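You operate a simulated robot arm through the tools that you are given. There is no shell and no other tool. Be economical: measure what you need, move in short steps, check, and stop when the job is done.

You are at the controls of a simulated two-armed robot. One attempt, no reset.

TASK
Fetch the stained eyelet and set it on the back of the sample bench. Then put the jar on the top of the skein bench away on the upper board of the wooden shelf. Then take the tin on the top of the skein bench and put it away on the shelf under the soak bench. Then open the drawer of the skein bench, put the black eyelet from the grey mat on the skein bench in the inside of the bench drawer and shut the drawer again. Then take the small carton on the top of the skein bench and put it away on the lower board of the steel shelf. Then take the blue spool from the ledge of the winding frame and leave it on the top of the skein bench. Then take the green tin on the top of the fitting bench and put it away on the lower board of the steel shelf. Then take the yellow spool from the top of the fitting bench and put it on the top of cooler one. Then take the lid off the red flask and lay it down on the top of the fitting bench. Then put the paper roll from the top of cooler two on the top of the fitting bench. Then put the brass nut on top of the soap. Keep to this order. Set down upright: jar, tin, blue spool, yellow spool.

Only the result counts: the job must be done as asked and must still hold three seconds after the hand-in. Knocking over, shifting, dropping, spilling or breaking anything else fails it. Lids that push on must go on centred and level and be pressed home; caps that screw on are set level and turned clockwise until they are tight.

THE ROBOT
Two 7-joint arms with two-finger parallel grippers on one trunk, on a base that drives. Base frame: it is fixed to the floor where the robot stands at the start and does not move with it; the origin is under the middle of the robot, x ahead of it, y to its left, z up. Lengths are in mm, angles in degrees, forces in N, time in s.
The left shoulder is at the start at [20, 170, 1003], the right one opposite. With the tool pointing down near the work surface each hand reaches from about 100 to 540 mm from the robot's upright axis, wherever it stands, measured 20 degrees to its own side. Places, roughly: back of the sample bench [1800, 3500, 800]; blue spool (5x5x7 cm) [-1700, -100, 600]; brass nut (5x4x4 cm) [1700, 600, 500]; drawer of the skein bench [-1700, 2400, 700]; eyelet [-1750, 1250, 750]; green tin [-1750, -3000, 750]; inside of the bench drawer [-1800, 2400, 700]; jar (8x8x15 cm) [-1800, 2200, 900]; lower board of the steel shelf (22x52 cm) [1740, 580, 520]; paper roll (5x5x4 cm) [500, -4600, 600]; red flask (15x10x30 cm) [-2000, -3100, 1000]; shelf under the soak bench [-1100, 3300, 400]; small carton [-1750, 1250, 750]; soap (9x6x4 cm) [1000, 3100, 400]; stained eyelet (4x4x3 cm) [600, 0, 600]; tin [-1750, 3000, 1000]; top of cooler one (26x22 cm) [500, 80, 620]; top of the fitting bench [-2000, -3700, 800]; top of the skein bench [-1900, 2000, 800]; upper board of the wooden shelf [3800, 2200, 1200]; yellow spool (4x4x8 cm) [-2000, -3600, 900]. Payload 3.8 kg a hand.
The TCP of each hand is the grasp point between the finger pads, 30 mm short of the fingertips. In the tool frame z runs along the fingers and y along their closing line. The gripper opens to 110 mm. The fingers are 20 mm wide and 10 mm thick; the gripper's body (48 by 112 mm) begins 55 mm behind the TCP.
Orientation is that of the tool frame in the base frame, as [roll, pitch, yaw] about the fixed x, y, z axes, in that order (R = Rz(yaw) Ry(pitch) Rx(roll)). With the fingers straight down and closing along the base's y, the tool's x points along the base's -x, its y along +y and its z along -z.

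THE INTERFACE
- The arms move only by the tool servo_tool. It takes "left_increments", "right_increments" or both (then of equal length, played together; a hand with none holds still); each is one flat list of numbers, 6 for each row, row after row: the shift along the base's x, y, z in m, then the turn, a rotation vector about the base's x, y, z in degrees. In form: [tx, ty, tz, rx, ry, rz, tx, ty, tz, rx, ry, rz, ...]. A call has 1 to 10 rows; each row is the pose to reach, as a shift and turn from the pose commanded when the call began. "left_claw" and "right_claw" are, for a hand that has rows, the finger opening in m, from 0 to 0.11, set as the call begins (left out, the last holds). Each row takes 0.2 s and may step no farther than 50 mm and 8.6 degrees from the row before; otherwise, or with a gripper value out of range, the whole call is refused. Where a pose cannot be reached the arm comes as near as it can. A force on the tool above 40 N (or 10 N above the force at the start of the call, whichever is more), or a blocked arm, ends the call early, and 0.2 s more pass. Each finger travels about 72 mm/s and halts on what it meets, pressing with about 44 N; the grip force reading is that of the motor and also rises with nothing between the fingers. The clock runs only during rows and for 0.2 s after the last one: add rows that repeat a pose to give the fingers time. It gives the time, the measured TCP pose, the force on the tool (base axes), the opening and the grip force at its end, in the units of the frame above (readings bear some noise), with the torque about the TCP (base axes, N m) and any sound that the robot's microphone picked up.
- Cameras (640 x 400 px; columns grow to the right, rows downward): "scene" is now at [101.8, 19.5, 1143.3]; the picture's right is [0.20, -0.98, 0.00], its down [-0.67, -0.13, -0.73] and it looks along [0.72, 0.15, -0.68] (base axes); focal length 272 px, centre (320, 200). "left" rides on the left gripper at [72, -17, -103] in its tool frame; the picture's right is [0.23, 0.97, 0.00], its down [-0.76, 0.18, -0.62] and it looks along [-0.61, 0.14, 0.78] (tool axes); focal length 222 px, centre (320, 200). "right" rides on the right gripper at [72, 17, -103] in its tool frame; the picture's right is [-0.23, 0.97, 0.00], its down [-0.76, -0.18, -0.62] and it looks along [-0.61, -0.14, 0.78] (tool axes); focal length 222 px, centre (320, 200). There is no depth. A picture from a camera that has moved, and an enlarged one, comes with that camera's place and axes in the base frame and with its lens.
- camera(camera): a new picture of that camera. No time passes.
- slide_trunk(by): slides the trunk up (or, below 0, down) by that many mm; the arms and the scene camera ride with it, the base frame stays. It gives what a move gives, with no picture.
- roll_base(legs): drives the robot by 1 to 6 legs, each [ahead, turn to the left] in mm and degrees, along the robot's own axes; the way and the turn of a leg run together, so that a leg with both is an arc; at most 1500 mm and 180 degrees a leg. The arms and the cameras ride along, it lands a little off, and it stops where it bumps. It gives what a move gives.
- head_to(pan, tilt): turns the head with the scene camera to pan (to the left, within 80 degrees either way) and tilt (down, from -29 to 69), counted from straight ahead of the robot. It gives what a move gives.
- enlarge(camera, box): a new picture of the part [left, top, right, bottom] of that camera's present view, enlarged. No time passes.
- sign_off(): hands the job in; it is judged then, once.

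Go step by step. Nothing tells you exact positions but the pictures and the camera data: compare them with the known pose of the tool, close in by small moves and look again before you grip or let go. The budget is 556 turns and 364 pictures, counting those below and the enlarged ones. Unless the task says otherwise, let go and move clear before handing in, and close with one line.

The tools are called after "Emit:" as name(argument=value, ...) on one line, values as JSON. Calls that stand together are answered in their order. servo_tool: Moves the arms, as the interface text tells. Its arguments: {"type":"object","properties":{"left_increments":{"type":"array","items":{"type":"number"}},"left_claw":{"type":"number"},"right_increments":{"type":"array","items":{"type":"number"}},"right_claw":{"type":"number"}},"required":[]} The other tools are called the same way: slide_trunk (by) slides the trunk up or down; roll_base (legs) drives the base; head_to (pan, tilt) turns the head that bears the scene camera; camera (camera) takes a picture; enlarge (camera, box) takes an enlarged picture of a part of a camera's view; sign_off () hands the job in.

At the start:

```text
t: 0.0
left_tool_pos: [491.6, 302.2, 845.7]
left_tool_rot: [-179.9, 0.0, -180.0]
left_wrist_force: [-0.2, 0.5, 0.1]
left_wrist_torque: [0.01, 0.0, 0.01]
left_opening: 110.0
left_gripper_force: 0.1
right_tool_pos: [513.0, -152.7, 865.0]
right_tool_rot: [-179.9, 0.0, 180.0]
right_wrist_force: [-0.7, -0.3, 0.8]
right_wrist_torque: [-0.01, 0.0, 0.0]
right_opening: 110.2
right_gripper_force: 0.0
trunk travel left (down, up): [-100.0, 470.0]
robot x, y, heading: [-0.9, 1.5, -0.1]
head pan, tilt: [11.4, 42.7]
```

scene: 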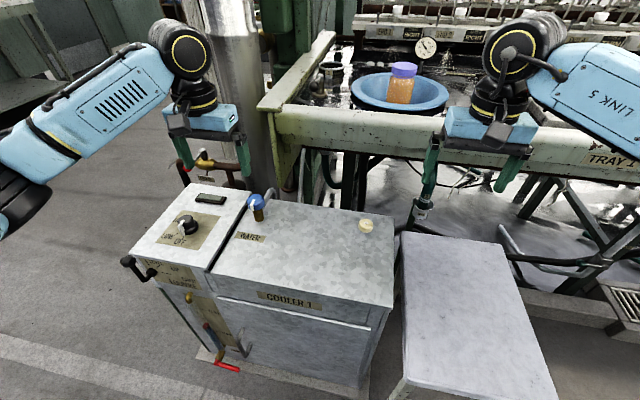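
right: 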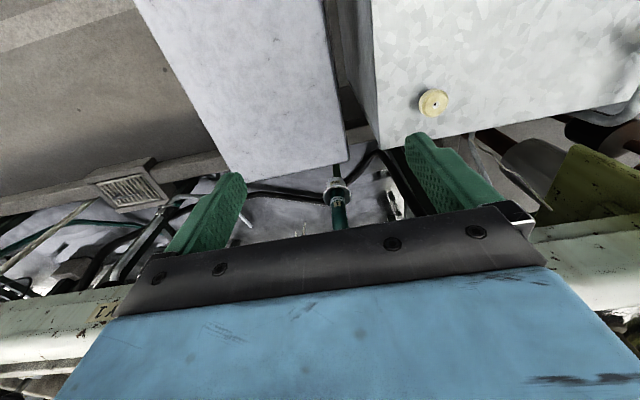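
left: 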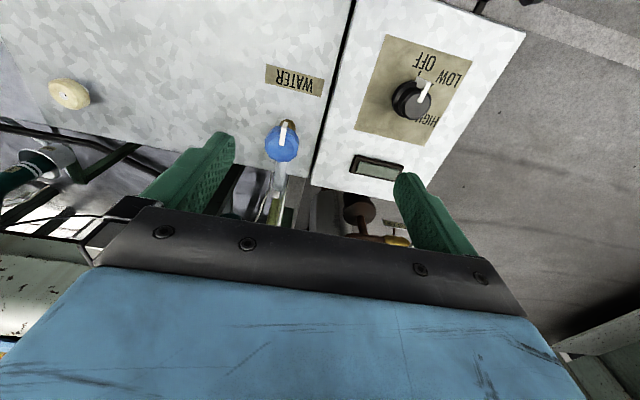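

The eyelet sits on cooler one at about [570, 0, 635]. I'll look at it closely before gripping.

Emit:
enlarge(camera="scene", box=[310, 180, 430, 255])

Emit:
enlarge(camera="right", box=[380, 60, 490, 130])

```text
5.33 times, centred on (370, 218) of scene
camera zoom: at [101.8, 19.5, 1143.3], right [0.2, -0.98, 0.0], down [-0.67, -0.13, -0.73], along [0.72, 0.15, -0.68], focal length 1452 px, centre (53, 107)
```

zoom: 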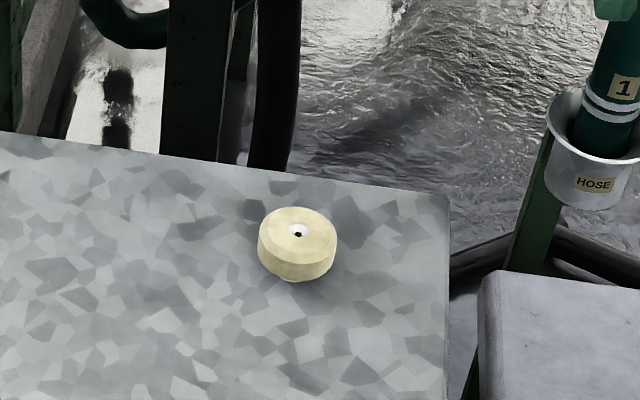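

```text
5.71 times, centred on (435, 95) of right
camera zoom: at [441.2, -134.7, 966.8], right [0.23, 0.97, 0.0], down [0.76, -0.18, 0.62], along [0.61, -0.14, -0.78], focal length 1269 px, centre (-337, 800)
```

zoom: 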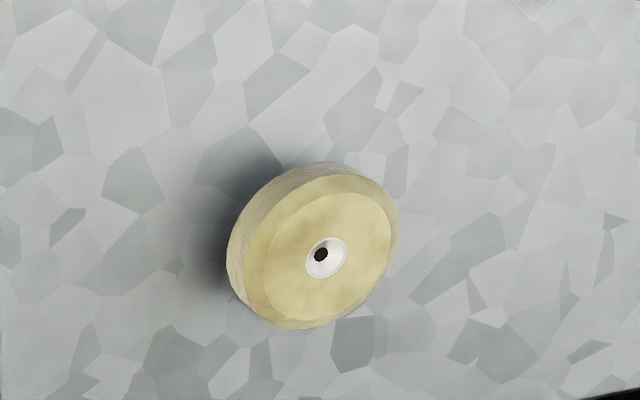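

The two views agree: the eyelet's top is at [563, 0, 650], slightly beyond reach. I'll creep forward a little and then move the right hand above it.

Emit:
roll_base(legs=[[50, 0]])

```text
t: 0.9
left_tool_pos: [541.4, 301.6, 844.6]
left_tool_rot: [179.9, 0.0, -179.9]
left_wrist_force: [-0.4, 0.0, 0.4]
left_wrist_torque: [-0.01, 0.01, -0.01]
left_opening: 110.2
left_gripper_force: 0.0
right_tool_pos: [563.3, -152.0, 862.9]
right_tool_rot: [180.0, 0.0, -180.0]
right_wrist_force: [0.4, 0.8, 0.4]
right_wrist_torque: [0.04, 0.01, -0.03]
right_opening: 110.0
right_gripper_force: 0.1
trunk travel left (down, up): [-100.0, 470.0]
robot x, y, heading: [48.0, -1.6, 0.1]
head pan, tilt: [11.4, 42.7]
```

Emit:
servo_tool(right_increments=[0, 0.04, -0.03, 0, 0, 0, 0, 0.08, -0.06, 0, 0, 0, 0, 0.12, -0.09, 0, 0, 0, 0, 0.153, -0.12, 0, 0, 0, 0, 0.153, -0.12, 0, 0, 0], right_claw=0.08)

Emit:
camera(camera="right")

```text
t: 2.1
left_tool_pos: [542.2, 301.9, 846.5]
left_tool_rot: [180.0, 0.0, -179.9]
left_wrist_force: [0.0, -0.2, 0.1]
left_wrist_torque: [0.02, -0.01, 0.04]
left_opening: 110.2
left_gripper_force: 0.1
right_tool_pos: [564.6, 0.6, 744.2]
right_tool_rot: [-180.0, -0.1, -180.0]
right_wrist_force: [0.3, 0.1, 0.7]
right_wrist_torque: [0.01, -0.02, 0.0]
right_opening: 80.0
right_gripper_force: 0.1
trunk travel left (down, up): [-100.0, 470.0]
robot x, y, heading: [48.2, -2.6, 0.2]
head pan, tilt: [11.4, 42.7]
```

```text
358 pictures are left
camera right: at [492.2, 17.8, 846.9], right [0.23, 0.97, 0.0], down [0.76, -0.18, 0.62], along [0.61, -0.14, -0.78], focal length 222 px, centre (320, 200)
```

right: 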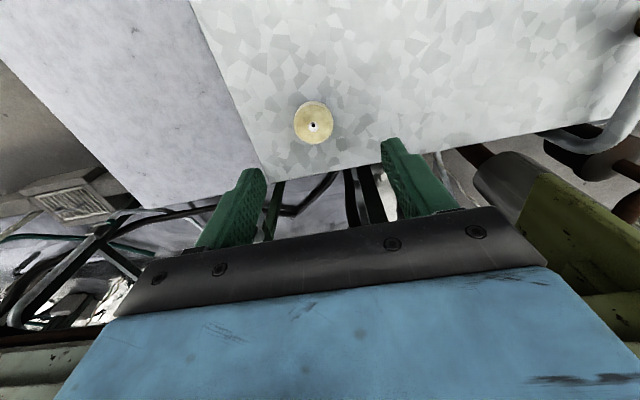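

Emit:
servo_tool(right_increments=[-0.002, -0.003, -0.04, 0, 0, 0, -0.002, -0.003, -0.075, 0, 0, 0, -0.002, -0.003, -0.087, 0, 0, 0, -0.002, -0.003, -0.087, 0, 0, 0])

Emit:
camera(camera="right")

```text
t: 3.1
left_tool_pos: [540.3, 301.5, 845.8]
left_tool_rot: [-180.0, 0.0, -179.9]
left_wrist_force: [0.1, -0.2, -1.0]
left_wrist_torque: [0.0, -0.01, -0.01]
left_opening: 109.6
left_gripper_force: 0.1
right_tool_pos: [560.3, -2.9, 659.2]
right_tool_rot: [179.9, 0.1, -180.0]
right_wrist_force: [-1.3, -0.9, 7.6]
right_wrist_torque: [-0.3, 0.11, -0.11]
right_opening: 79.9
right_gripper_force: 0.1
trunk travel left (down, up): [-100.0, 470.0]
robot x, y, heading: [50.6, -0.4, 0.1]
head pan, tilt: [11.4, 42.7]
```

```text
357 pictures are left
camera right: at [488.3, 15.2, 761.7], right [0.23, 0.97, 0.0], down [0.76, -0.18, 0.62], along [0.61, -0.14, -0.78], focal length 222 px, centre (320, 200)
```

right: 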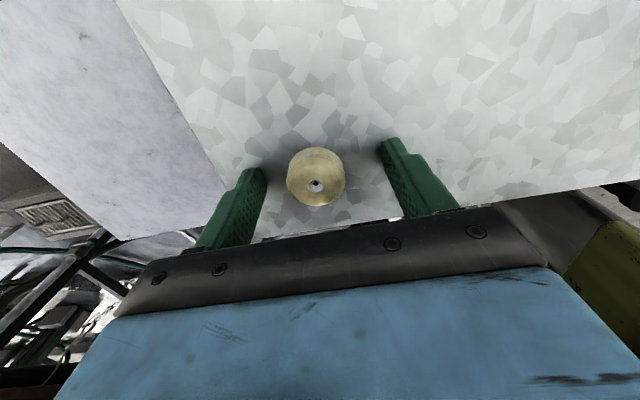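

The fingertips just touch the cooler top, so I'll raise a few mm and close.

Emit:
servo_tool(right_increments=[0, 0, 0.007, 0, 0, 0, 0, 0, 0.007, 0, 0, 0])

Emit:
servo_tool(right_increments=[0, 0, 0, 0, 0, 0, 0, 0, 0, 0, 0, 0, 0, 0, 0, 0, 0, 0, 0, 0, 0, 0, 0, 0, 0, 0, 0, 0, 0, 0], right_claw=0.02)

```text
t: 3.7
left_tool_pos: [542.0, 302.9, 845.7]
left_tool_rot: [179.8, -0.1, -179.9]
left_wrist_force: [-0.5, -0.4, -0.1]
left_wrist_torque: [-0.01, -0.02, 0.01]
left_opening: 110.2
left_gripper_force: 0.1
right_tool_pos: [560.1, -1.1, 663.8]
right_tool_rot: [-180.0, 0.0, -180.0]
right_wrist_force: [-0.8, 0.7, -0.4]
right_wrist_torque: [0.01, 0.0, -0.02]
right_opening: 79.8
right_gripper_force: 0.1
trunk travel left (down, up): [-100.0, 470.0]
robot x, y, heading: [49.4, 0.6, 0.1]
head pan, tilt: [11.4, 42.7]
```

```text
t: 4.9
left_tool_pos: [542.2, 302.1, 845.7]
left_tool_rot: [180.0, 0.0, -179.9]
left_wrist_force: [-0.7, -0.7, 0.0]
left_wrist_torque: [0.02, 0.0, -0.01]
left_opening: 109.9
left_gripper_force: 0.2
right_tool_pos: [560.7, -1.8, 665.3]
right_tool_rot: [-179.9, 0.0, -180.0]
right_wrist_force: [0.2, -0.5, 0.0]
right_wrist_torque: [0.02, -0.02, 0.02]
right_opening: 31.8
right_gripper_force: 44.3
trunk travel left (down, up): [-100.0, 470.0]
robot x, y, heading: [50.7, -0.7, 0.2]
head pan, tilt: [11.4, 42.7]
```

Emit:
servo_tool(right_increments=[0, 0, 0.05, 0, 0, 0, 0, 0, 0.1, 0, 0, 0, 0, 0, 0.15, 0, 0, 0, 0, 0, 0.2, 0, 0, 0])

Emit:
camera(camera="right")

```text
t: 5.9
left_tool_pos: [542.0, 301.6, 845.7]
left_tool_rot: [-179.9, 0.0, -179.9]
left_wrist_force: [0.6, -0.1, 0.3]
left_wrist_torque: [-0.01, 0.04, -0.03]
left_opening: 109.9
left_gripper_force: 0.0
right_tool_pos: [560.9, -0.2, 864.9]
right_tool_rot: [-180.0, 0.0, -179.9]
right_wrist_force: [-0.1, -0.4, -1.3]
right_wrist_torque: [0.01, 0.0, -0.01]
right_opening: 31.6
right_gripper_force: 44.1
trunk travel left (down, up): [-100.0, 470.0]
robot x, y, heading: [48.8, 2.1, 0.2]
head pan, tilt: [11.4, 42.7]
```

```text
356 pictures are left
camera right: at [489.0, 16.6, 967.5], right [0.23, 0.97, 0.0], down [0.76, -0.18, 0.62], along [0.61, -0.14, -0.78], focal length 222 px, centre (320, 200)
```

right: 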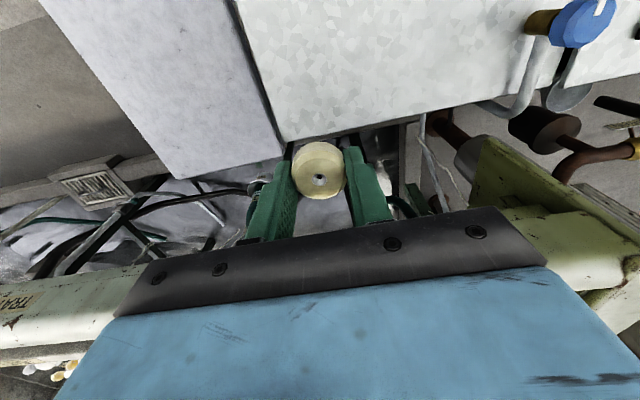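

The eyelet is held. Now I'll look around to map the room.

Emit:
head_to(pan=70, tilt=15)

Emit:
camera(camera="scene")

Emit:
head_to(pan=-70, tilt=15)

Emit:
camera(camera="scene")

Emit:
head_to(pan=0, tilt=10)

Emit:
camera(camera="scene")

```text
t: 7.2
left_tool_pos: [542.2, 301.9, 845.8]
left_tool_rot: [179.9, 0.1, -179.9]
left_wrist_force: [-0.5, -0.4, 0.2]
left_wrist_torque: [-0.05, -0.02, 0.01]
left_opening: 110.0
left_gripper_force: 0.0
right_tool_pos: [561.0, -1.4, 863.1]
right_tool_rot: [180.0, 0.0, 180.0]
right_wrist_force: [0.5, 0.1, 0.2]
right_wrist_torque: [0.0, 0.0, 0.0]
right_opening: 32.0
right_gripper_force: 43.6
trunk travel left (down, up): [-100.0, 470.0]
robot x, y, heading: [49.1, 3.4, 0.1]
head pan, tilt: [70.0, 15.0]
```

```text
355 pictures are left
camera scene: at [102.0, 90.8, 1186.8], right [0.94, -0.34, 0.0], down [-0.09, -0.24, -0.97], along [0.33, 0.91, -0.26], focal length 272 px, centre (320, 200)
```

scene: 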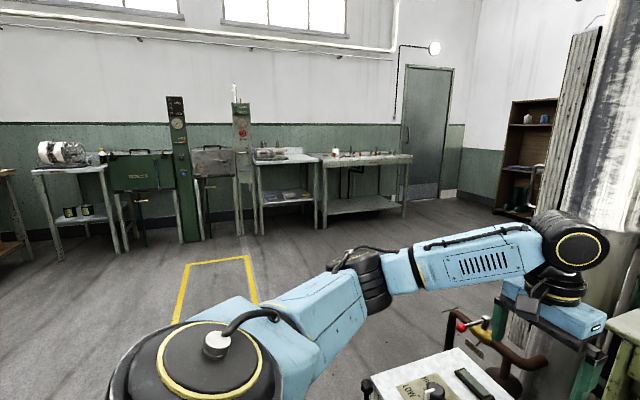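

```text
t: 9.4
left_tool_pos: [541.7, 302.7, 845.9]
left_tool_rot: [-180.0, 0.0, -179.8]
left_wrist_force: [-0.5, -0.4, 0.3]
left_wrist_torque: [-0.02, -0.02, 0.0]
left_opening: 109.6
left_gripper_force: 0.1
right_tool_pos: [561.9, -0.7, 863.2]
right_tool_rot: [179.9, 0.0, 180.0]
right_wrist_force: [0.9, -0.3, 0.1]
right_wrist_torque: [0.03, -0.04, -0.01]
right_opening: 31.9
right_gripper_force: 44.4
trunk travel left (down, up): [-100.0, 470.0]
robot x, y, heading: [50.3, 2.2, 0.3]
head pan, tilt: [-70.0, 15.0]
```

```text
354 pictures are left
camera scene: at [102.2, -84.7, 1186.9], right [-0.94, -0.34, 0.0], down [-0.09, 0.24, -0.97], along [0.33, -0.91, -0.26], focal length 272 px, centre (320, 200)
```

scene: 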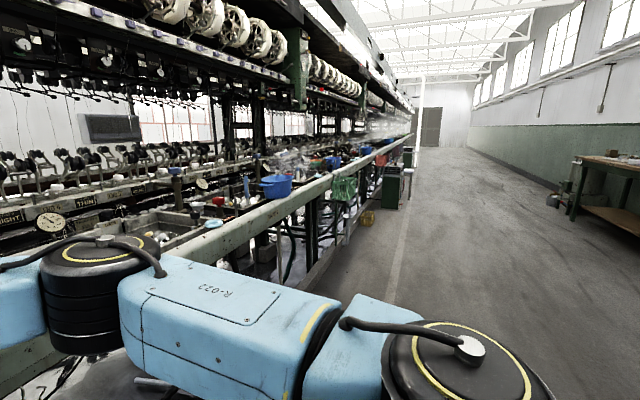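

```text
t: 10.8
left_tool_pos: [541.0, 303.3, 845.5]
left_tool_rot: [180.0, 0.0, -179.9]
left_wrist_force: [-0.3, -0.1, 0.0]
left_wrist_torque: [-0.02, 0.03, 0.0]
left_opening: 110.0
left_gripper_force: 0.0
right_tool_pos: [560.7, -1.8, 863.3]
right_tool_rot: [-180.0, 0.0, -180.0]
right_wrist_force: [0.8, 0.6, 0.2]
right_wrist_torque: [-0.01, -0.01, 0.0]
right_opening: 32.0
right_gripper_force: 44.3
trunk travel left (down, up): [-100.0, 470.0]
robot x, y, heading: [48.4, 0.6, 0.1]
head pan, tilt: [0.0, 10.0]
```

```text
353 pictures are left
camera scene: at [163.1, 3.1, 1195.0], right [0.0, -1.0, 0.0], down [-0.17, 0.0, -0.98], along [0.98, 0.0, -0.17], focal length 272 px, centre (320, 200)
```

scene: 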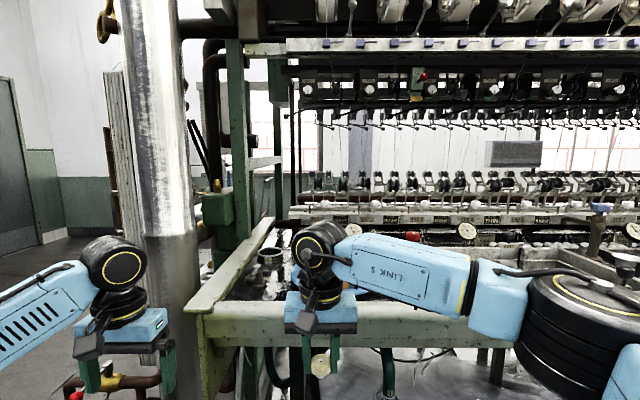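

Benches, wooden shelf and doorway match the listed places. I'll pull both hands in, back away from the cooler and turn left.

Emit:
servo_tool(right_increments=[-0.04, -0.025, 0.01, 0, 0, 0, -0.08, -0.05, 0.02, 0, 0, 0, -0.12, -0.075, 0.03, 0, 0, 0, -0.16, -0.1, 0.04, 0, 0, 0, -0.2, -0.125, 0.05, 0, 0, 0, -0.24, -0.15, 0.06, 0, 0, 0], left_increments=[-0.04, 0, 0.01, 0, 0, 0, -0.08, 0, 0.02, 0, 0, 0, -0.12, 0, 0.03, 0, 0, 0, -0.16, 0, 0.04, 0, 0, 0, -0.2, 0, 0.05, 0, 0, 0, -0.24, 0, 0.06, 0, 0, 0])

Emit:
roll_base(legs=[[-350, 0], [0, 90]])

Emit:
head_to(pan=0, tilt=15)

Emit:
camera(camera="scene")

Emit:
head_to(pan=-70, tilt=20)

Emit:
camera(camera="scene")

Emit:
head_to(pan=70, tilt=20)

Emit:
camera(camera="scene")

```text
t: 12.2
left_tool_pos: [300.6, 300.9, 906.7]
left_tool_rot: [-180.0, -0.1, -179.8]
left_wrist_force: [-0.3, 0.5, -0.7]
left_wrist_torque: [-0.01, 0.0, 0.0]
left_opening: 109.9
left_gripper_force: 0.2
right_tool_pos: [320.6, -154.1, 923.9]
right_tool_rot: [180.0, 0.0, 180.0]
right_wrist_force: [0.0, 0.2, 0.3]
right_wrist_torque: [-0.01, -0.03, -0.01]
right_opening: 31.9
right_gripper_force: 43.8
trunk travel left (down, up): [-100.0, 470.0]
robot x, y, heading: [49.8, -1.9, 0.0]
head pan, tilt: [0.0, 10.0]
```

```text
t: 18.3
left_tool_pos: [-601.0, 252.2, 906.4]
left_tool_rot: [179.9, -0.1, -89.9]
left_wrist_force: [0.4, -0.1, -0.6]
left_wrist_torque: [0.01, 0.0, 0.0]
left_opening: 109.9
left_gripper_force: 0.0
right_tool_pos: [-148.5, 271.5, 923.8]
right_tool_rot: [-179.9, 0.0, -90.1]
right_wrist_force: [0.0, 0.5, 0.1]
right_wrist_torque: [0.0, 0.03, 0.0]
right_opening: 32.3
right_gripper_force: 43.8
trunk travel left (down, up): [-100.0, 470.0]
robot x, y, heading: [-304.6, 0.8, 90.2]
head pan, tilt: [0.0, 10.0]
```

```text
t: 19.0
left_tool_pos: [-602.1, 253.9, 907.2]
left_tool_rot: [179.9, 0.0, -90.1]
left_wrist_force: [-1.1, -0.5, 0.3]
left_wrist_torque: [-0.02, 0.0, 0.01]
left_opening: 110.3
left_gripper_force: 0.1
right_tool_pos: [-147.7, 271.6, 924.5]
right_tool_rot: [180.0, 0.0, -90.0]
right_wrist_force: [0.3, 0.2, -0.7]
right_wrist_torque: [0.02, 0.03, -0.02]
right_opening: 31.9
right_gripper_force: 44.7
trunk travel left (down, up): [-100.0, 470.0]
robot x, y, heading: [-302.5, 0.1, 90.1]
head pan, tilt: [0.0, 15.0]
```

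```text
352 pictures are left
camera scene: at [-302.5, 117.4, 1186.9], right [1.0, 0.0, 0.0], down [0.0, -0.26, -0.97], along [0.0, 0.97, -0.26], focal length 272 px, centre (320, 200)
```

scene: 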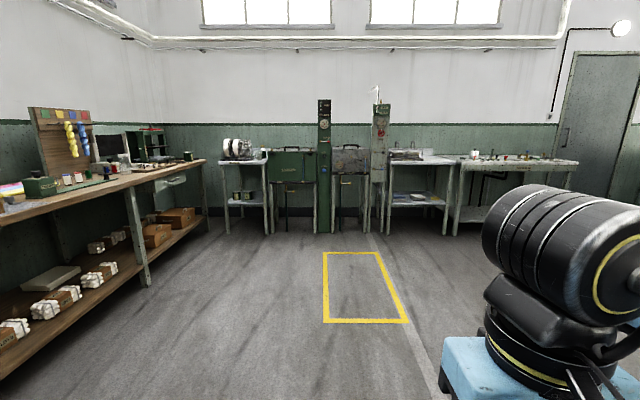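

```text
t: 20.4
left_tool_pos: [-602.2, 253.0, 906.4]
left_tool_rot: [180.0, 0.0, -90.1]
left_wrist_force: [0.1, -0.1, -0.4]
left_wrist_torque: [-0.01, -0.03, 0.01]
left_opening: 109.9
left_gripper_force: 0.0
right_tool_pos: [-148.4, 272.2, 923.4]
right_tool_rot: [-179.9, 0.0, -90.0]
right_wrist_force: [0.7, -0.6, 0.5]
right_wrist_torque: [-0.01, 0.0, 0.01]
right_opening: 32.0
right_gripper_force: 44.0
trunk travel left (down, up): [-100.0, 470.0]
robot x, y, heading: [-299.6, -0.8, 89.9]
head pan, tilt: [-70.0, 20.0]
```

```text
351 pictures are left
camera scene: at [-215.2, 55.7, 1178.7], right [0.34, -0.94, 0.0], down [-0.32, -0.12, -0.94], along [0.88, 0.32, -0.34], focal length 272 px, centre (320, 200)
```

scene: 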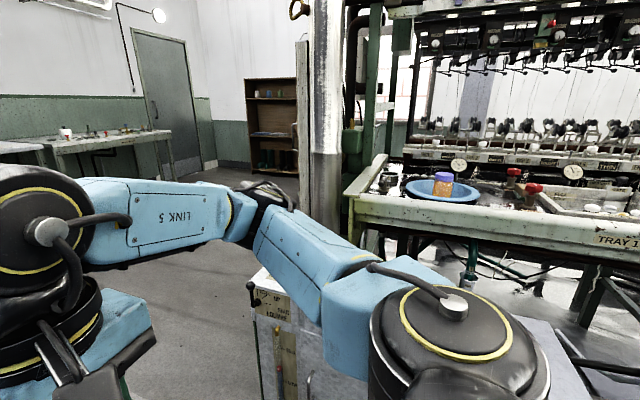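

```text
t: 22.6
left_tool_pos: [-601.4, 253.4, 907.3]
left_tool_rot: [-180.0, 0.0, -89.9]
left_wrist_force: [0.0, 0.9, -0.3]
left_wrist_torque: [0.03, 0.0, 0.0]
left_opening: 109.9
left_gripper_force: 0.0
right_tool_pos: [-148.2, 271.2, 923.9]
right_tool_rot: [-180.0, 0.0, -90.1]
right_wrist_force: [-1.3, 0.5, -1.2]
right_wrist_torque: [-0.01, -0.01, 0.01]
right_opening: 32.1
right_gripper_force: 44.0
trunk travel left (down, up): [-100.0, 470.0]
robot x, y, heading: [-306.7, 2.4, 89.7]
head pan, tilt: [70.0, 20.0]
```

```text
350 pictures are left
camera scene: at [-390.1, 56.0, 1178.7], right [0.34, 0.94, 0.0], down [0.32, -0.12, -0.94], along [-0.88, 0.32, -0.34], focal length 272 px, centre (320, 200)
```

scene: 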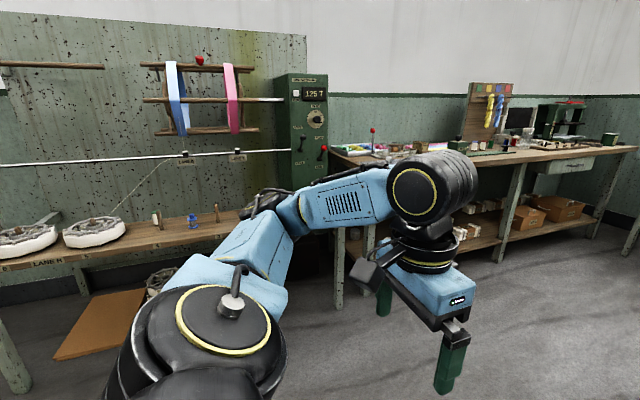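

The route to the sample bench is clear. I'll drive in two stages to stand in front of it.

Emit:
roll_base(legs=[[0, -30], [1500, 0], [0, -23], [1450, 0], [0, 53]])

Emit:
head_to(pan=0, tilt=30)

Emit:
camera(camera="scene")

```text
t: 41.9
left_tool_pos: [1263.5, 2458.2, 906.2]
left_tool_rot: [180.0, -0.1, -90.4]
left_wrist_force: [0.1, 0.6, 0.0]
left_wrist_torque: [-0.01, -0.05, 0.0]
left_opening: 109.8
left_gripper_force: 0.0
right_tool_pos: [1717.6, 2474.2, 923.7]
right_tool_rot: [180.0, -0.1, -90.5]
right_wrist_force: [0.0, -0.2, 0.1]
right_wrist_torque: [0.03, -0.02, 0.03]
right_opening: 32.0
right_gripper_force: 43.7
trunk travel left (down, up): [-100.0, 470.0]
robot x, y, heading: [1562.2, 2200.8, 89.3]
head pan, tilt: [70.0, 20.0]
```

```text
t: 43.3
left_tool_pos: [1264.4, 2459.6, 907.1]
left_tool_rot: [-179.9, 0.1, -90.4]
left_wrist_force: [0.0, 1.0, 0.3]
left_wrist_torque: [0.0, -0.02, -0.01]
left_opening: 110.0
left_gripper_force: 0.0
right_tool_pos: [1718.4, 2473.5, 923.1]
right_tool_rot: [180.0, 0.0, -90.5]
right_wrist_force: [0.0, 0.1, 0.6]
right_wrist_torque: [0.02, 0.04, 0.04]
right_opening: 32.1
right_gripper_force: 44.2
trunk travel left (down, up): [-100.0, 470.0]
robot x, y, heading: [1565.4, 2202.1, 89.5]
head pan, tilt: [0.0, 30.0]
```

```text
349 pictures are left
camera scene: at [1562.8, 2317.9, 1162.7], right [1.0, -0.01, 0.0], down [0.0, -0.5, -0.87], along [0.01, 0.87, -0.5], focal length 272 px, centre (320, 200)
```

scene: 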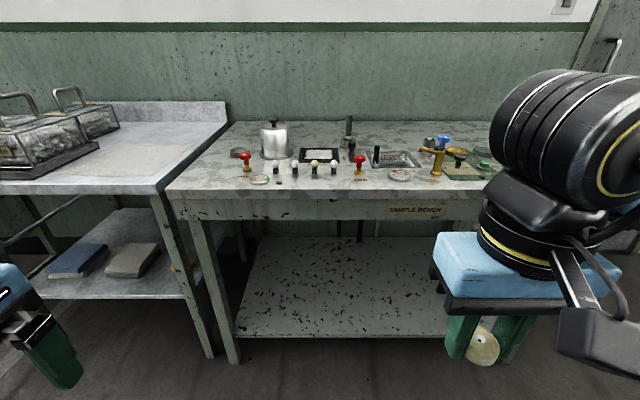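

I'm in front of the sample bench, and its back half is free between the pen stand and the cup. I'll go nearer and sharpen the estimate.

Emit:
roll_base(legs=[[350, 0]])

Emit:
head_to(pan=-15, tilt=35)

Emit:
camera(camera="scene")

Emit:
head_to(pan=0, tilt=69)

Emit:
camera(camera="scene")

```text
t: 45.5
left_tool_pos: [1267.5, 2802.5, 906.8]
left_tool_rot: [-180.0, 0.0, -90.4]
left_wrist_force: [0.1, 1.1, 0.4]
left_wrist_torque: [-0.01, 0.0, 0.01]
left_opening: 110.1
left_gripper_force: 0.0
right_tool_pos: [1720.7, 2818.3, 923.8]
right_tool_rot: [-179.9, 0.0, -90.5]
right_wrist_force: [-0.1, -0.4, -0.1]
right_wrist_torque: [-0.01, -0.02, 0.0]
right_opening: 31.8
right_gripper_force: 43.9
trunk travel left (down, up): [-100.0, 470.0]
robot x, y, heading: [1566.1, 2547.2, 89.4]
head pan, tilt: [0.0, 30.0]
```

```text
t: 46.3
left_tool_pos: [1267.6, 2802.5, 906.9]
left_tool_rot: [179.9, -0.1, -90.4]
left_wrist_force: [0.0, 0.2, -0.4]
left_wrist_torque: [0.01, -0.01, -0.02]
left_opening: 109.7
left_gripper_force: 0.1
right_tool_pos: [1720.5, 2817.7, 924.1]
right_tool_rot: [180.0, -0.1, -90.4]
right_wrist_force: [1.0, -0.1, -0.5]
right_wrist_torque: [0.02, -0.05, 0.0]
right_opening: 31.8
right_gripper_force: 43.5
trunk travel left (down, up): [-100.0, 470.0]
robot x, y, heading: [1566.3, 2547.2, 89.7]
head pan, tilt: [-15.0, 35.0]
```

```text
348 pictures are left
camera scene: at [1588.2, 2656.3, 1154.9], right [0.96, -0.27, 0.0], down [-0.15, -0.55, -0.82], along [0.22, 0.79, -0.57], focal length 272 px, centre (320, 200)
```

scene: 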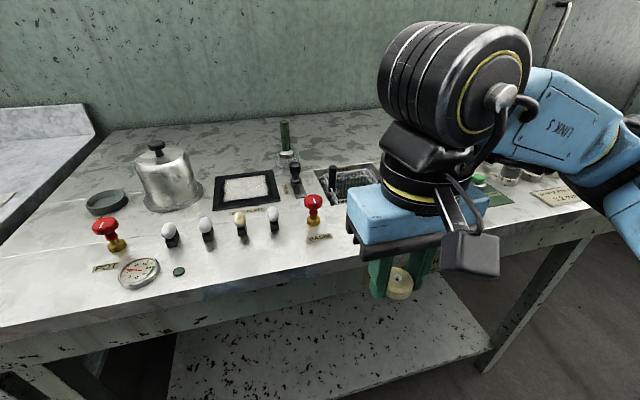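

```text
t: 47.3
left_tool_pos: [1267.0, 2802.3, 907.1]
left_tool_rot: [-180.0, 0.0, -90.4]
left_wrist_force: [0.2, -0.1, -0.6]
left_wrist_torque: [-0.01, 0.01, -0.02]
left_opening: 110.2
left_gripper_force: 0.1
right_tool_pos: [1720.2, 2817.5, 923.8]
right_tool_rot: [180.0, 0.1, -90.5]
right_wrist_force: [-0.1, 0.1, -0.2]
right_wrist_torque: [0.0, 0.0, 0.01]
right_opening: 31.8
right_gripper_force: 43.9
trunk travel left (down, up): [-100.0, 470.0]
robot x, y, heading: [1563.3, 2546.7, 89.5]
head pan, tilt: [0.0, 68.8]
```

```text
347 pictures are left
camera scene: at [1565.3, 2627.4, 1111.2], right [1.0, -0.01, 0.0], down [-0.01, -0.93, -0.36], along [0.0, 0.36, -0.93], focal length 272 px, centre (320, 200)
```

scene: 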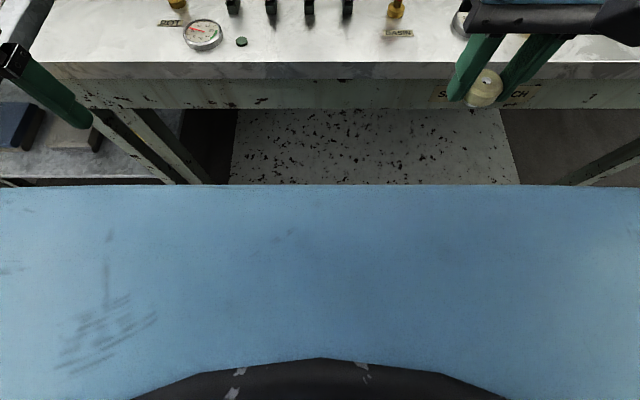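

The bench top is at about z 840, with its front edge near y 2925, and the free back zone starts at y 3350. I'll creep up toward the bench to see how close the base gets.

Emit:
roll_base(legs=[[70, 0]])

Emit:
roll_base(legs=[[50, 0]])

```text
t: 48.3
left_tool_pos: [1268.5, 2871.7, 906.4]
left_tool_rot: [179.9, 0.1, -90.4]
left_wrist_force: [-0.5, 0.1, 0.0]
left_wrist_torque: [0.0, 0.02, 0.02]
left_opening: 110.1
left_gripper_force: 0.0
right_tool_pos: [1721.5, 2887.2, 923.6]
right_tool_rot: [-180.0, -0.1, -90.5]
right_wrist_force: [0.3, 0.4, -0.6]
right_wrist_torque: [-0.02, 0.03, -0.02]
right_opening: 32.0
right_gripper_force: 44.1
trunk travel left (down, up): [-100.0, 470.0]
robot x, y, heading: [1563.3, 2619.6, 89.6]
head pan, tilt: [0.0, 68.8]
```

```text
t: 49.2
left_tool_pos: [1268.2, 2922.2, 905.7]
left_tool_rot: [179.9, 0.0, -90.4]
left_wrist_force: [0.8, 0.8, -0.6]
left_wrist_torque: [-0.03, 0.01, -0.01]
left_opening: 109.6
left_gripper_force: 0.0
right_tool_pos: [1722.8, 2937.1, 923.9]
right_tool_rot: [-180.0, 0.1, -90.5]
right_wrist_force: [0.2, -0.8, -0.2]
right_wrist_torque: [0.01, -0.01, -0.02]
right_opening: 32.0
right_gripper_force: 44.1
trunk travel left (down, up): [-100.0, 470.0]
robot x, y, heading: [1568.9, 2666.8, 89.3]
head pan, tilt: [0.0, 68.8]
```

Emit:
roll_base(legs=[[30, 0]])

Emit:
roll_base(legs=[[25, 0]])

Emit:
camera(camera="scene")

```text
t: 50.0
left_tool_pos: [1267.9, 2951.5, 906.6]
left_tool_rot: [-179.9, -0.1, -90.4]
left_wrist_force: [-0.6, -0.6, -0.1]
left_wrist_torque: [0.0, 0.02, 0.0]
left_opening: 110.0
left_gripper_force: 0.1
right_tool_pos: [1722.7, 2966.4, 922.8]
right_tool_rot: [-180.0, 0.1, -90.4]
right_wrist_force: [-0.3, -0.7, -1.1]
right_wrist_torque: [0.02, 0.03, -0.01]
right_opening: 31.7
right_gripper_force: 44.2
trunk travel left (down, up): [-100.0, 470.0]
robot x, y, heading: [1565.0, 2697.6, 89.5]
head pan, tilt: [0.0, 68.8]
```

```text
t: 50.9
left_tool_pos: [1268.6, 2975.1, 905.9]
left_tool_rot: [179.9, 0.0, -90.5]
left_wrist_force: [-0.5, 0.6, 0.3]
left_wrist_torque: [-0.01, -0.01, -0.02]
left_opening: 110.1
left_gripper_force: 0.0
right_tool_pos: [1721.6, 2991.4, 923.0]
right_tool_rot: [180.0, 0.0, -90.6]
right_wrist_force: [1.0, -0.3, -0.9]
right_wrist_torque: [-0.02, 0.03, 0.01]
right_opening: 31.7
right_gripper_force: 44.1
trunk travel left (down, up): [-100.0, 470.0]
robot x, y, heading: [1566.9, 2722.6, 89.5]
head pan, tilt: [0.0, 68.8]
```

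```text
346 pictures are left
camera scene: at [1566.9, 2801.3, 1111.1], right [1.0, -0.01, 0.0], down [-0.01, -0.93, -0.36], along [0.0, 0.36, -0.93], focal length 272 px, centre (320, 200)
```

scene: 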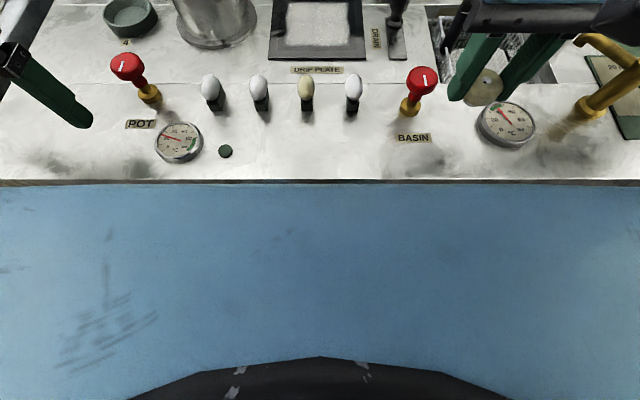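

There's no bump yet and the base is close to the bench front. To reach the back the tool must point forward, so I'll set the eyelet on the free front strip at [1600, 2965] and regrip it with a tilted hand.

Emit:
servo_tool(right_increments=[-0.02, -0.025, 0.01, 0, 0, 0, -0.07, -0.025, 0.01, 0, 0, 0, -0.122, -0.025, 0.01, 0, 0, 0, -0.122, -0.025, -0.02, 0, 0, 0, -0.122, -0.025, -0.02, 0, 0, 0])

Emit:
camera(camera="right")

Emit:
camera(camera="scene")

```text
refused: row 3 steps farther than a row can; nothing moved
```

```text
345 pictures are left
camera right: at [1705.8, 2920.0, 1026.5], right [-0.97, 0.24, 0.0], down [0.18, 0.76, 0.62], along [0.15, 0.61, -0.78], focal length 222 px, centre (320, 200)
```

right: 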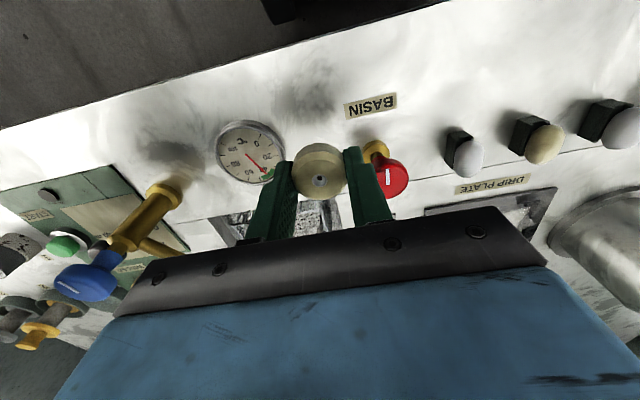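

```text
344 pictures are left
camera scene: at [1566.9, 2801.3, 1111.1], right [1.0, -0.01, 0.0], down [-0.01, -0.93, -0.36], along [0.0, 0.36, -0.93], focal length 272 px, centre (320, 200)
```

scene: 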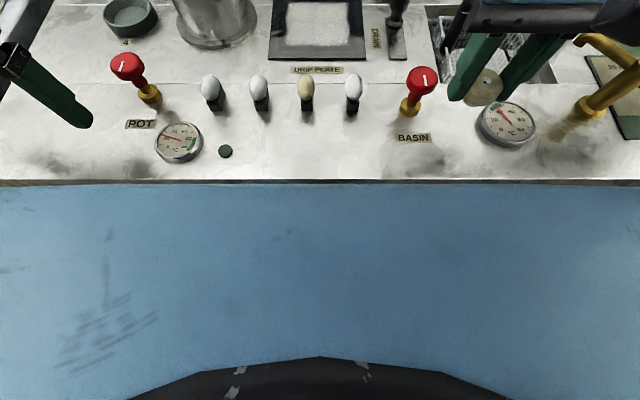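

Emit:
servo_tool(right_increments=[0, -0.025, 0.03, 0, 0, 0, -0.045, -0.025, 0.03, 0, 0, 0, -0.09, -0.025, 0.03, 0, 0, 0, -0.122, -0.025, 0.02, 0, 0, 0, -0.122, -0.025, -0.02, 0, 0, 0, -0.122, -0.025, -0.02, 0, 0, 0])

Emit:
camera(camera="right")

Emit:
camera(camera="scene")

```text
t: 52.3
left_tool_pos: [1267.7, 2975.4, 906.3]
left_tool_rot: [-180.0, 0.0, -90.4]
left_wrist_force: [0.8, 0.4, -0.7]
left_wrist_torque: [-0.02, 0.0, 0.02]
left_opening: 110.1
left_gripper_force: 0.1
right_tool_pos: [1599.4, 2966.9, 904.9]
right_tool_rot: [-179.9, 0.0, -90.5]
right_wrist_force: [0.1, 0.4, -0.1]
right_wrist_torque: [-0.03, -0.01, -0.02]
right_opening: 31.8
right_gripper_force: 44.0
trunk travel left (down, up): [-100.0, 470.0]
robot x, y, heading: [1566.8, 2718.2, 89.6]
head pan, tilt: [0.0, 68.8]
```

```text
343 pictures are left
camera right: at [1582.9, 2894.6, 1007.4], right [-0.97, 0.24, 0.0], down [0.18, 0.76, 0.62], along [0.15, 0.61, -0.78], focal length 222 px, centre (320, 200)
```

right: 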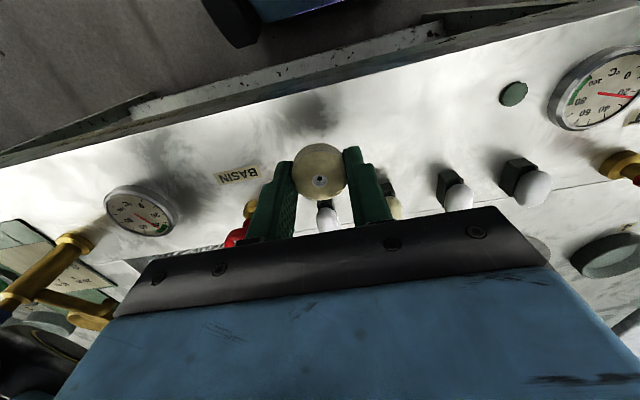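

```text
342 pictures are left
camera scene: at [1565.2, 2801.2, 1111.3], right [1.0, -0.01, 0.0], down [-0.01, -0.93, -0.36], along [0.0, 0.36, -0.93], focal length 272 px, centre (320, 200)
```

scene: 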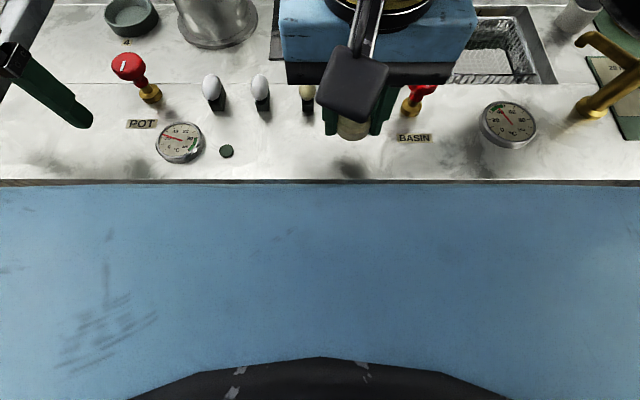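

Emit:
servo_tool(right_increments=[0, 0, -0.015, 0, 0, 0, 0, 0, -0.022, 0, 0, 0, 0, 0, -0.026, 0, 0, 0])

Emit:
enlarge(camera="scene", box=[290, 70, 450, 170])

```text
t: 53.1
left_tool_pos: [1260.9, 2977.2, 903.4]
left_tool_rot: [-179.3, -0.1, -90.4]
left_wrist_force: [-0.4, -0.7, 0.5]
left_wrist_torque: [0.0, 0.01, -0.01]
left_opening: 109.8
left_gripper_force: 0.1
right_tool_pos: [1591.1, 2970.5, 883.0]
right_tool_rot: [-179.5, 1.3, -90.3]
right_wrist_force: [0.5, -0.7, -0.8]
right_wrist_torque: [-0.02, -0.01, 0.01]
right_opening: 32.1
right_gripper_force: 43.8
trunk travel left (down, up): [-100.0, 470.0]
robot x, y, heading: [1568.3, 2721.2, 89.5]
head pan, tilt: [0.0, 68.8]
```

```text
4.00 times, centred on (370, 120) of scene
camera zoom: at [1556.2, 2802.9, 1112.2], right [1.0, -0.01, 0.01], down [0.0, -0.93, -0.36], along [0.01, 0.36, -0.93], focal length 1089 px, centre (120, 520)
```

zoom: 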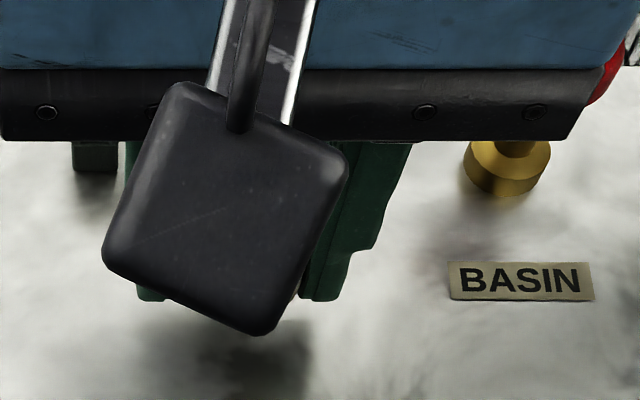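

The robot body tilted slightly, so something on the right arm is touching. I'll raise it at once.

Emit:
servo_tool(right_increments=[0, 0, 0.03, 0, 0, 0, 0, 0, 0.05, 0, 0, 0])

Emit:
camera(camera="scene")

Emit:
head_to(pan=-60, tilt=50)

Emit:
camera(camera="scene")

```text
t: 53.7
left_tool_pos: [1268.8, 2974.8, 905.5]
left_tool_rot: [-179.9, -0.1, -90.4]
left_wrist_force: [-0.7, 0.5, 0.2]
left_wrist_torque: [-0.02, 0.01, -0.03]
left_opening: 109.9
left_gripper_force: 0.1
right_tool_pos: [1601.5, 2966.5, 928.4]
right_tool_rot: [-180.0, -0.1, -90.6]
right_wrist_force: [-0.6, 0.8, -0.1]
right_wrist_torque: [0.02, 0.0, 0.0]
right_opening: 31.9
right_gripper_force: 44.1
trunk travel left (down, up): [-100.0, 470.0]
robot x, y, heading: [1569.3, 2721.7, 89.5]
head pan, tilt: [0.0, 68.8]
```

```text
340 pictures are left
camera scene: at [1566.9, 2800.2, 1110.6], right [1.0, -0.01, 0.0], down [-0.01, -0.93, -0.36], along [0.0, 0.36, -0.93], focal length 272 px, centre (320, 200)
```

scene: 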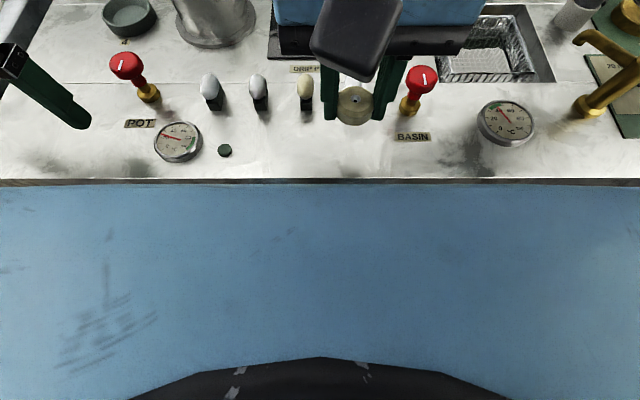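

```text
t: 55.0
left_tool_pos: [1268.4, 2975.7, 906.8]
left_tool_rot: [-180.0, 0.1, -90.3]
left_wrist_force: [-0.1, -0.2, -1.0]
left_wrist_torque: [0.0, 0.02, -0.03]
left_opening: 109.9
left_gripper_force: 0.1
right_tool_pos: [1602.2, 2965.6, 927.9]
right_tool_rot: [-179.9, 0.0, -90.5]
right_wrist_force: [0.3, -0.7, -1.0]
right_wrist_torque: [0.0, 0.01, 0.02]
right_opening: 32.1
right_gripper_force: 43.7
trunk travel left (down, up): [-100.0, 470.0]
robot x, y, heading: [1567.9, 2722.6, 89.5]
head pan, tilt: [-60.0, 50.0]
```

```text
339 pictures are left
camera scene: at [1633.4, 2782.8, 1133.1], right [0.49, -0.87, 0.0], down [-0.67, -0.38, -0.64], along [0.56, 0.32, -0.77], focal length 272 px, centre (320, 200)
```

scene: 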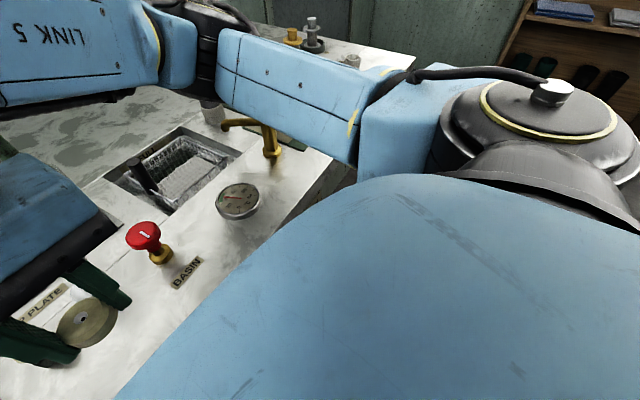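

The elbow sits low beside the yellow faucet. I'll raise the trunk for clearance and then lower the hand.

Emit:
slide_trunk(by=150)

Emit:
servo_tool(right_increments=[0, 0, -0.045, 0, 0, 0, 0, 0, -0.09, 0, 0, 0, 0, 0, -0.13, 0, 0, 0, 0, 0, -0.16, 0, 0, 0, 0, 0, -0.185, 0, 0, 0])

Emit:
camera(camera="scene")

```text
t: 56.7
left_tool_pos: [1269.4, 2975.5, 1056.4]
left_tool_rot: [-180.0, 0.1, -90.5]
left_wrist_force: [-0.7, 0.4, 0.2]
left_wrist_torque: [0.01, 0.01, -0.03]
left_opening: 109.9
left_gripper_force: 0.0
right_tool_pos: [1600.5, 2966.3, 1077.8]
right_tool_rot: [-180.0, 0.0, -90.5]
right_wrist_force: [-0.2, 1.0, -0.5]
right_wrist_torque: [-0.02, 0.0, 0.0]
right_opening: 31.8
right_gripper_force: 43.7
trunk travel left (down, up): [-250.0, 320.0]
robot x, y, heading: [1566.4, 2721.3, 89.4]
head pan, tilt: [-60.0, 50.0]
```

```text
t: 57.9
left_tool_pos: [1268.7, 2976.0, 1057.0]
left_tool_rot: [180.0, 0.0, -90.5]
left_wrist_force: [0.7, 0.4, -0.3]
left_wrist_torque: [0.01, 0.0, 0.0]
left_opening: 109.9
left_gripper_force: 0.2
right_tool_pos: [1599.3, 2964.3, 892.8]
right_tool_rot: [179.9, 0.0, -90.4]
right_wrist_force: [-0.6, -1.3, 0.4]
right_wrist_torque: [0.0, -0.01, 0.03]
right_opening: 31.8
right_gripper_force: 43.7
trunk travel left (down, up): [-250.0, 320.0]
robot x, y, heading: [1570.5, 2719.1, 89.6]
head pan, tilt: [-60.0, 50.0]
```

```text
338 pictures are left
camera scene: at [1633.5, 2782.8, 1283.1], right [0.49, -0.87, 0.0], down [-0.67, -0.38, -0.64], along [0.56, 0.32, -0.77], focal length 272 px, centre (320, 200)
```

scene: 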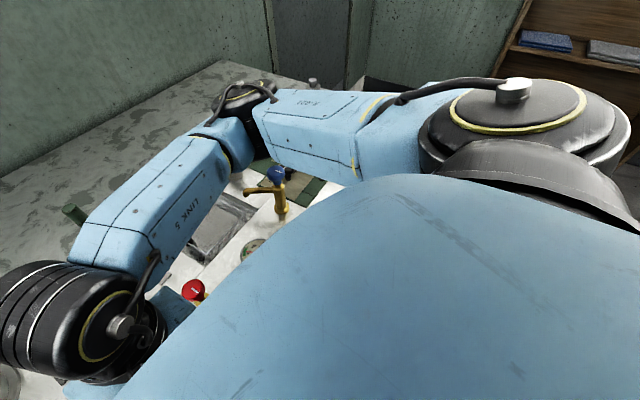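

Emit:
servo_tool(right_increments=[0, 0, -0.006, 0, 0, 0, 0, 0, -0.01, 0, 0, 0])

Emit:
camera(camera="right")

```text
t: 58.5
left_tool_pos: [1268.4, 2976.1, 1057.8]
left_tool_rot: [-180.0, 0.0, -90.4]
left_wrist_force: [-0.1, 0.5, 0.3]
left_wrist_torque: [-0.01, -0.03, -0.01]
left_opening: 110.0
left_gripper_force: 0.1
right_tool_pos: [1599.9, 2965.1, 883.5]
right_tool_rot: [180.0, 0.1, -90.4]
right_wrist_force: [-0.2, -0.1, -0.5]
right_wrist_torque: [0.01, -0.03, -0.01]
right_opening: 31.9
right_gripper_force: 44.2
trunk travel left (down, up): [-250.0, 320.0]
robot x, y, heading: [1567.7, 2722.0, 89.6]
head pan, tilt: [-60.0, 50.0]
```

```text
337 pictures are left
camera right: at [1583.1, 2893.5, 985.9], right [-0.97, 0.24, 0.0], down [0.18, 0.76, 0.62], along [0.15, 0.61, -0.78], focal length 222 px, centre (320, 200)
```

right: 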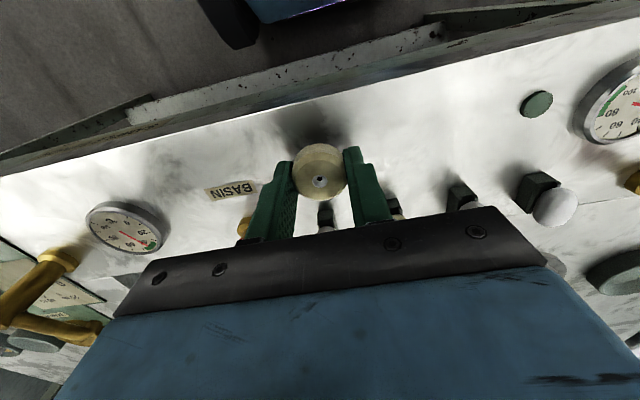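

Emit:
servo_tool(right_increments=[0, 0, -0.004, 0, 0, 0, 0, 0, -0.006, 0, 0, 0])

Emit:
servo_tool(right_increments=[0, 0, -0.003, 0, 0, 0, 0, 0, -0.005, 0, 0, 0])

```text
t: 59.1
left_tool_pos: [1269.2, 2976.3, 1055.3]
left_tool_rot: [-180.0, -0.1, -90.5]
left_wrist_force: [0.3, 0.5, 0.2]
left_wrist_torque: [0.0, -0.01, -0.02]
left_opening: 109.9
left_gripper_force: 0.0
right_tool_pos: [1600.8, 2965.1, 876.6]
right_tool_rot: [-179.9, -0.1, -90.4]
right_wrist_force: [-0.8, 0.2, -0.7]
right_wrist_torque: [0.0, 0.0, 0.0]
right_opening: 32.1
right_gripper_force: 43.8
trunk travel left (down, up): [-250.0, 320.0]
robot x, y, heading: [1566.4, 2724.9, 89.4]
head pan, tilt: [-60.0, 50.0]
```

```text
t: 59.7
left_tool_pos: [1267.6, 2973.6, 1056.7]
left_tool_rot: [179.9, 0.2, -90.4]
left_wrist_force: [-0.8, 0.2, 0.3]
left_wrist_torque: [0.04, 0.01, -0.01]
left_opening: 110.1
left_gripper_force: 0.1
right_tool_pos: [1601.0, 2966.4, 874.8]
right_tool_rot: [179.8, 0.2, -90.4]
right_wrist_force: [1.7, -2.3, 27.4]
right_wrist_torque: [-0.08, -0.08, -0.01]
right_opening: 32.0
right_gripper_force: 43.9
trunk travel left (down, up): [-250.0, 320.0]
robot x, y, heading: [1569.0, 2719.3, 89.3]
head pan, tilt: [-60.0, 50.0]
```

The eyelet is on the bench, whose top is at z 839. I'll open and then back the hand up and out.

Emit:
servo_tool(right_increments=[0, 0, 0.003, 0, 0, 0, 0, 0, 0.003, 0, 0, 0, 0, 0, 0.003, 0, 0, 0, 0, 0, 0.003, 0, 0, 0], right_claw=0.07)

Emit:
servo_tool(right_increments=[0, 0, 0.05, 0, 0, 0, 0, 0, 0.09, 0, 0, 0, 0, -0.025, 0.1, 0, 0, 0, 0, -0.045, 0.1, 8, 0, 0, 0, -0.07, 0.1, 16, 0, 0, 0, -0.09, 0.1, 24, 0, 0, 0, -0.11, 0.1, 32, 0, 0, 0, -0.12, 0.1, 40, 0, 0])

Emit:
camera(camera="right")

```text
t: 60.7
left_tool_pos: [1268.6, 2975.4, 1056.1]
left_tool_rot: [179.9, 0.0, -90.4]
left_wrist_force: [0.7, -0.8, 0.8]
left_wrist_torque: [0.0, 0.01, 0.01]
left_opening: 109.6
left_gripper_force: 0.0
right_tool_pos: [1600.9, 2965.1, 875.7]
right_tool_rot: [180.0, 0.0, -90.6]
right_wrist_force: [-0.2, 0.7, -0.4]
right_wrist_torque: [-0.03, -0.02, 0.0]
right_opening: 69.9
right_gripper_force: 0.1
trunk travel left (down, up): [-250.0, 320.0]
robot x, y, heading: [1568.2, 2719.6, 89.8]
head pan, tilt: [-60.0, 50.0]
```

```text
t: 61.7
left_tool_pos: [1268.8, 2975.0, 1057.0]
left_tool_rot: [-180.0, 0.0, -90.4]
left_wrist_force: [0.6, -0.2, 0.1]
left_wrist_torque: [-0.03, 0.0, -0.02]
left_opening: 110.1
left_gripper_force: 0.1
right_tool_pos: [1600.6, 2934.9, 978.8]
right_tool_rot: [-179.9, 5.8, -91.2]
right_wrist_force: [1.8, 8.5, 3.3]
right_wrist_torque: [-1.18, 0.19, 0.01]
right_opening: 70.0
right_gripper_force: 0.1
trunk travel left (down, up): [-250.0, 320.0]
robot x, y, heading: [1566.3, 2721.0, 89.4]
head pan, tilt: [-60.0, 50.0]
stopped in row 4 (right hand): the force on the tool passed its limit at 120 N (the readings are from after the stop); the commanded pose is now the measured one
```

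```text
336 pictures are left
camera right: at [1581.9, 2853.3, 1073.8], right [-0.97, 0.25, 0.02], down [0.19, 0.69, 0.7], along [0.16, 0.68, -0.72], focal length 222 px, centre (320, 200)
```

right: 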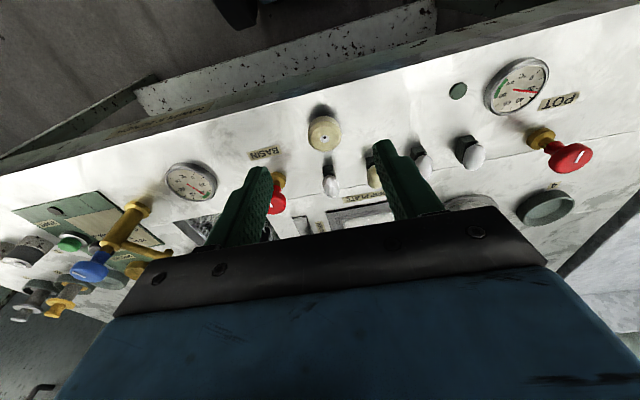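

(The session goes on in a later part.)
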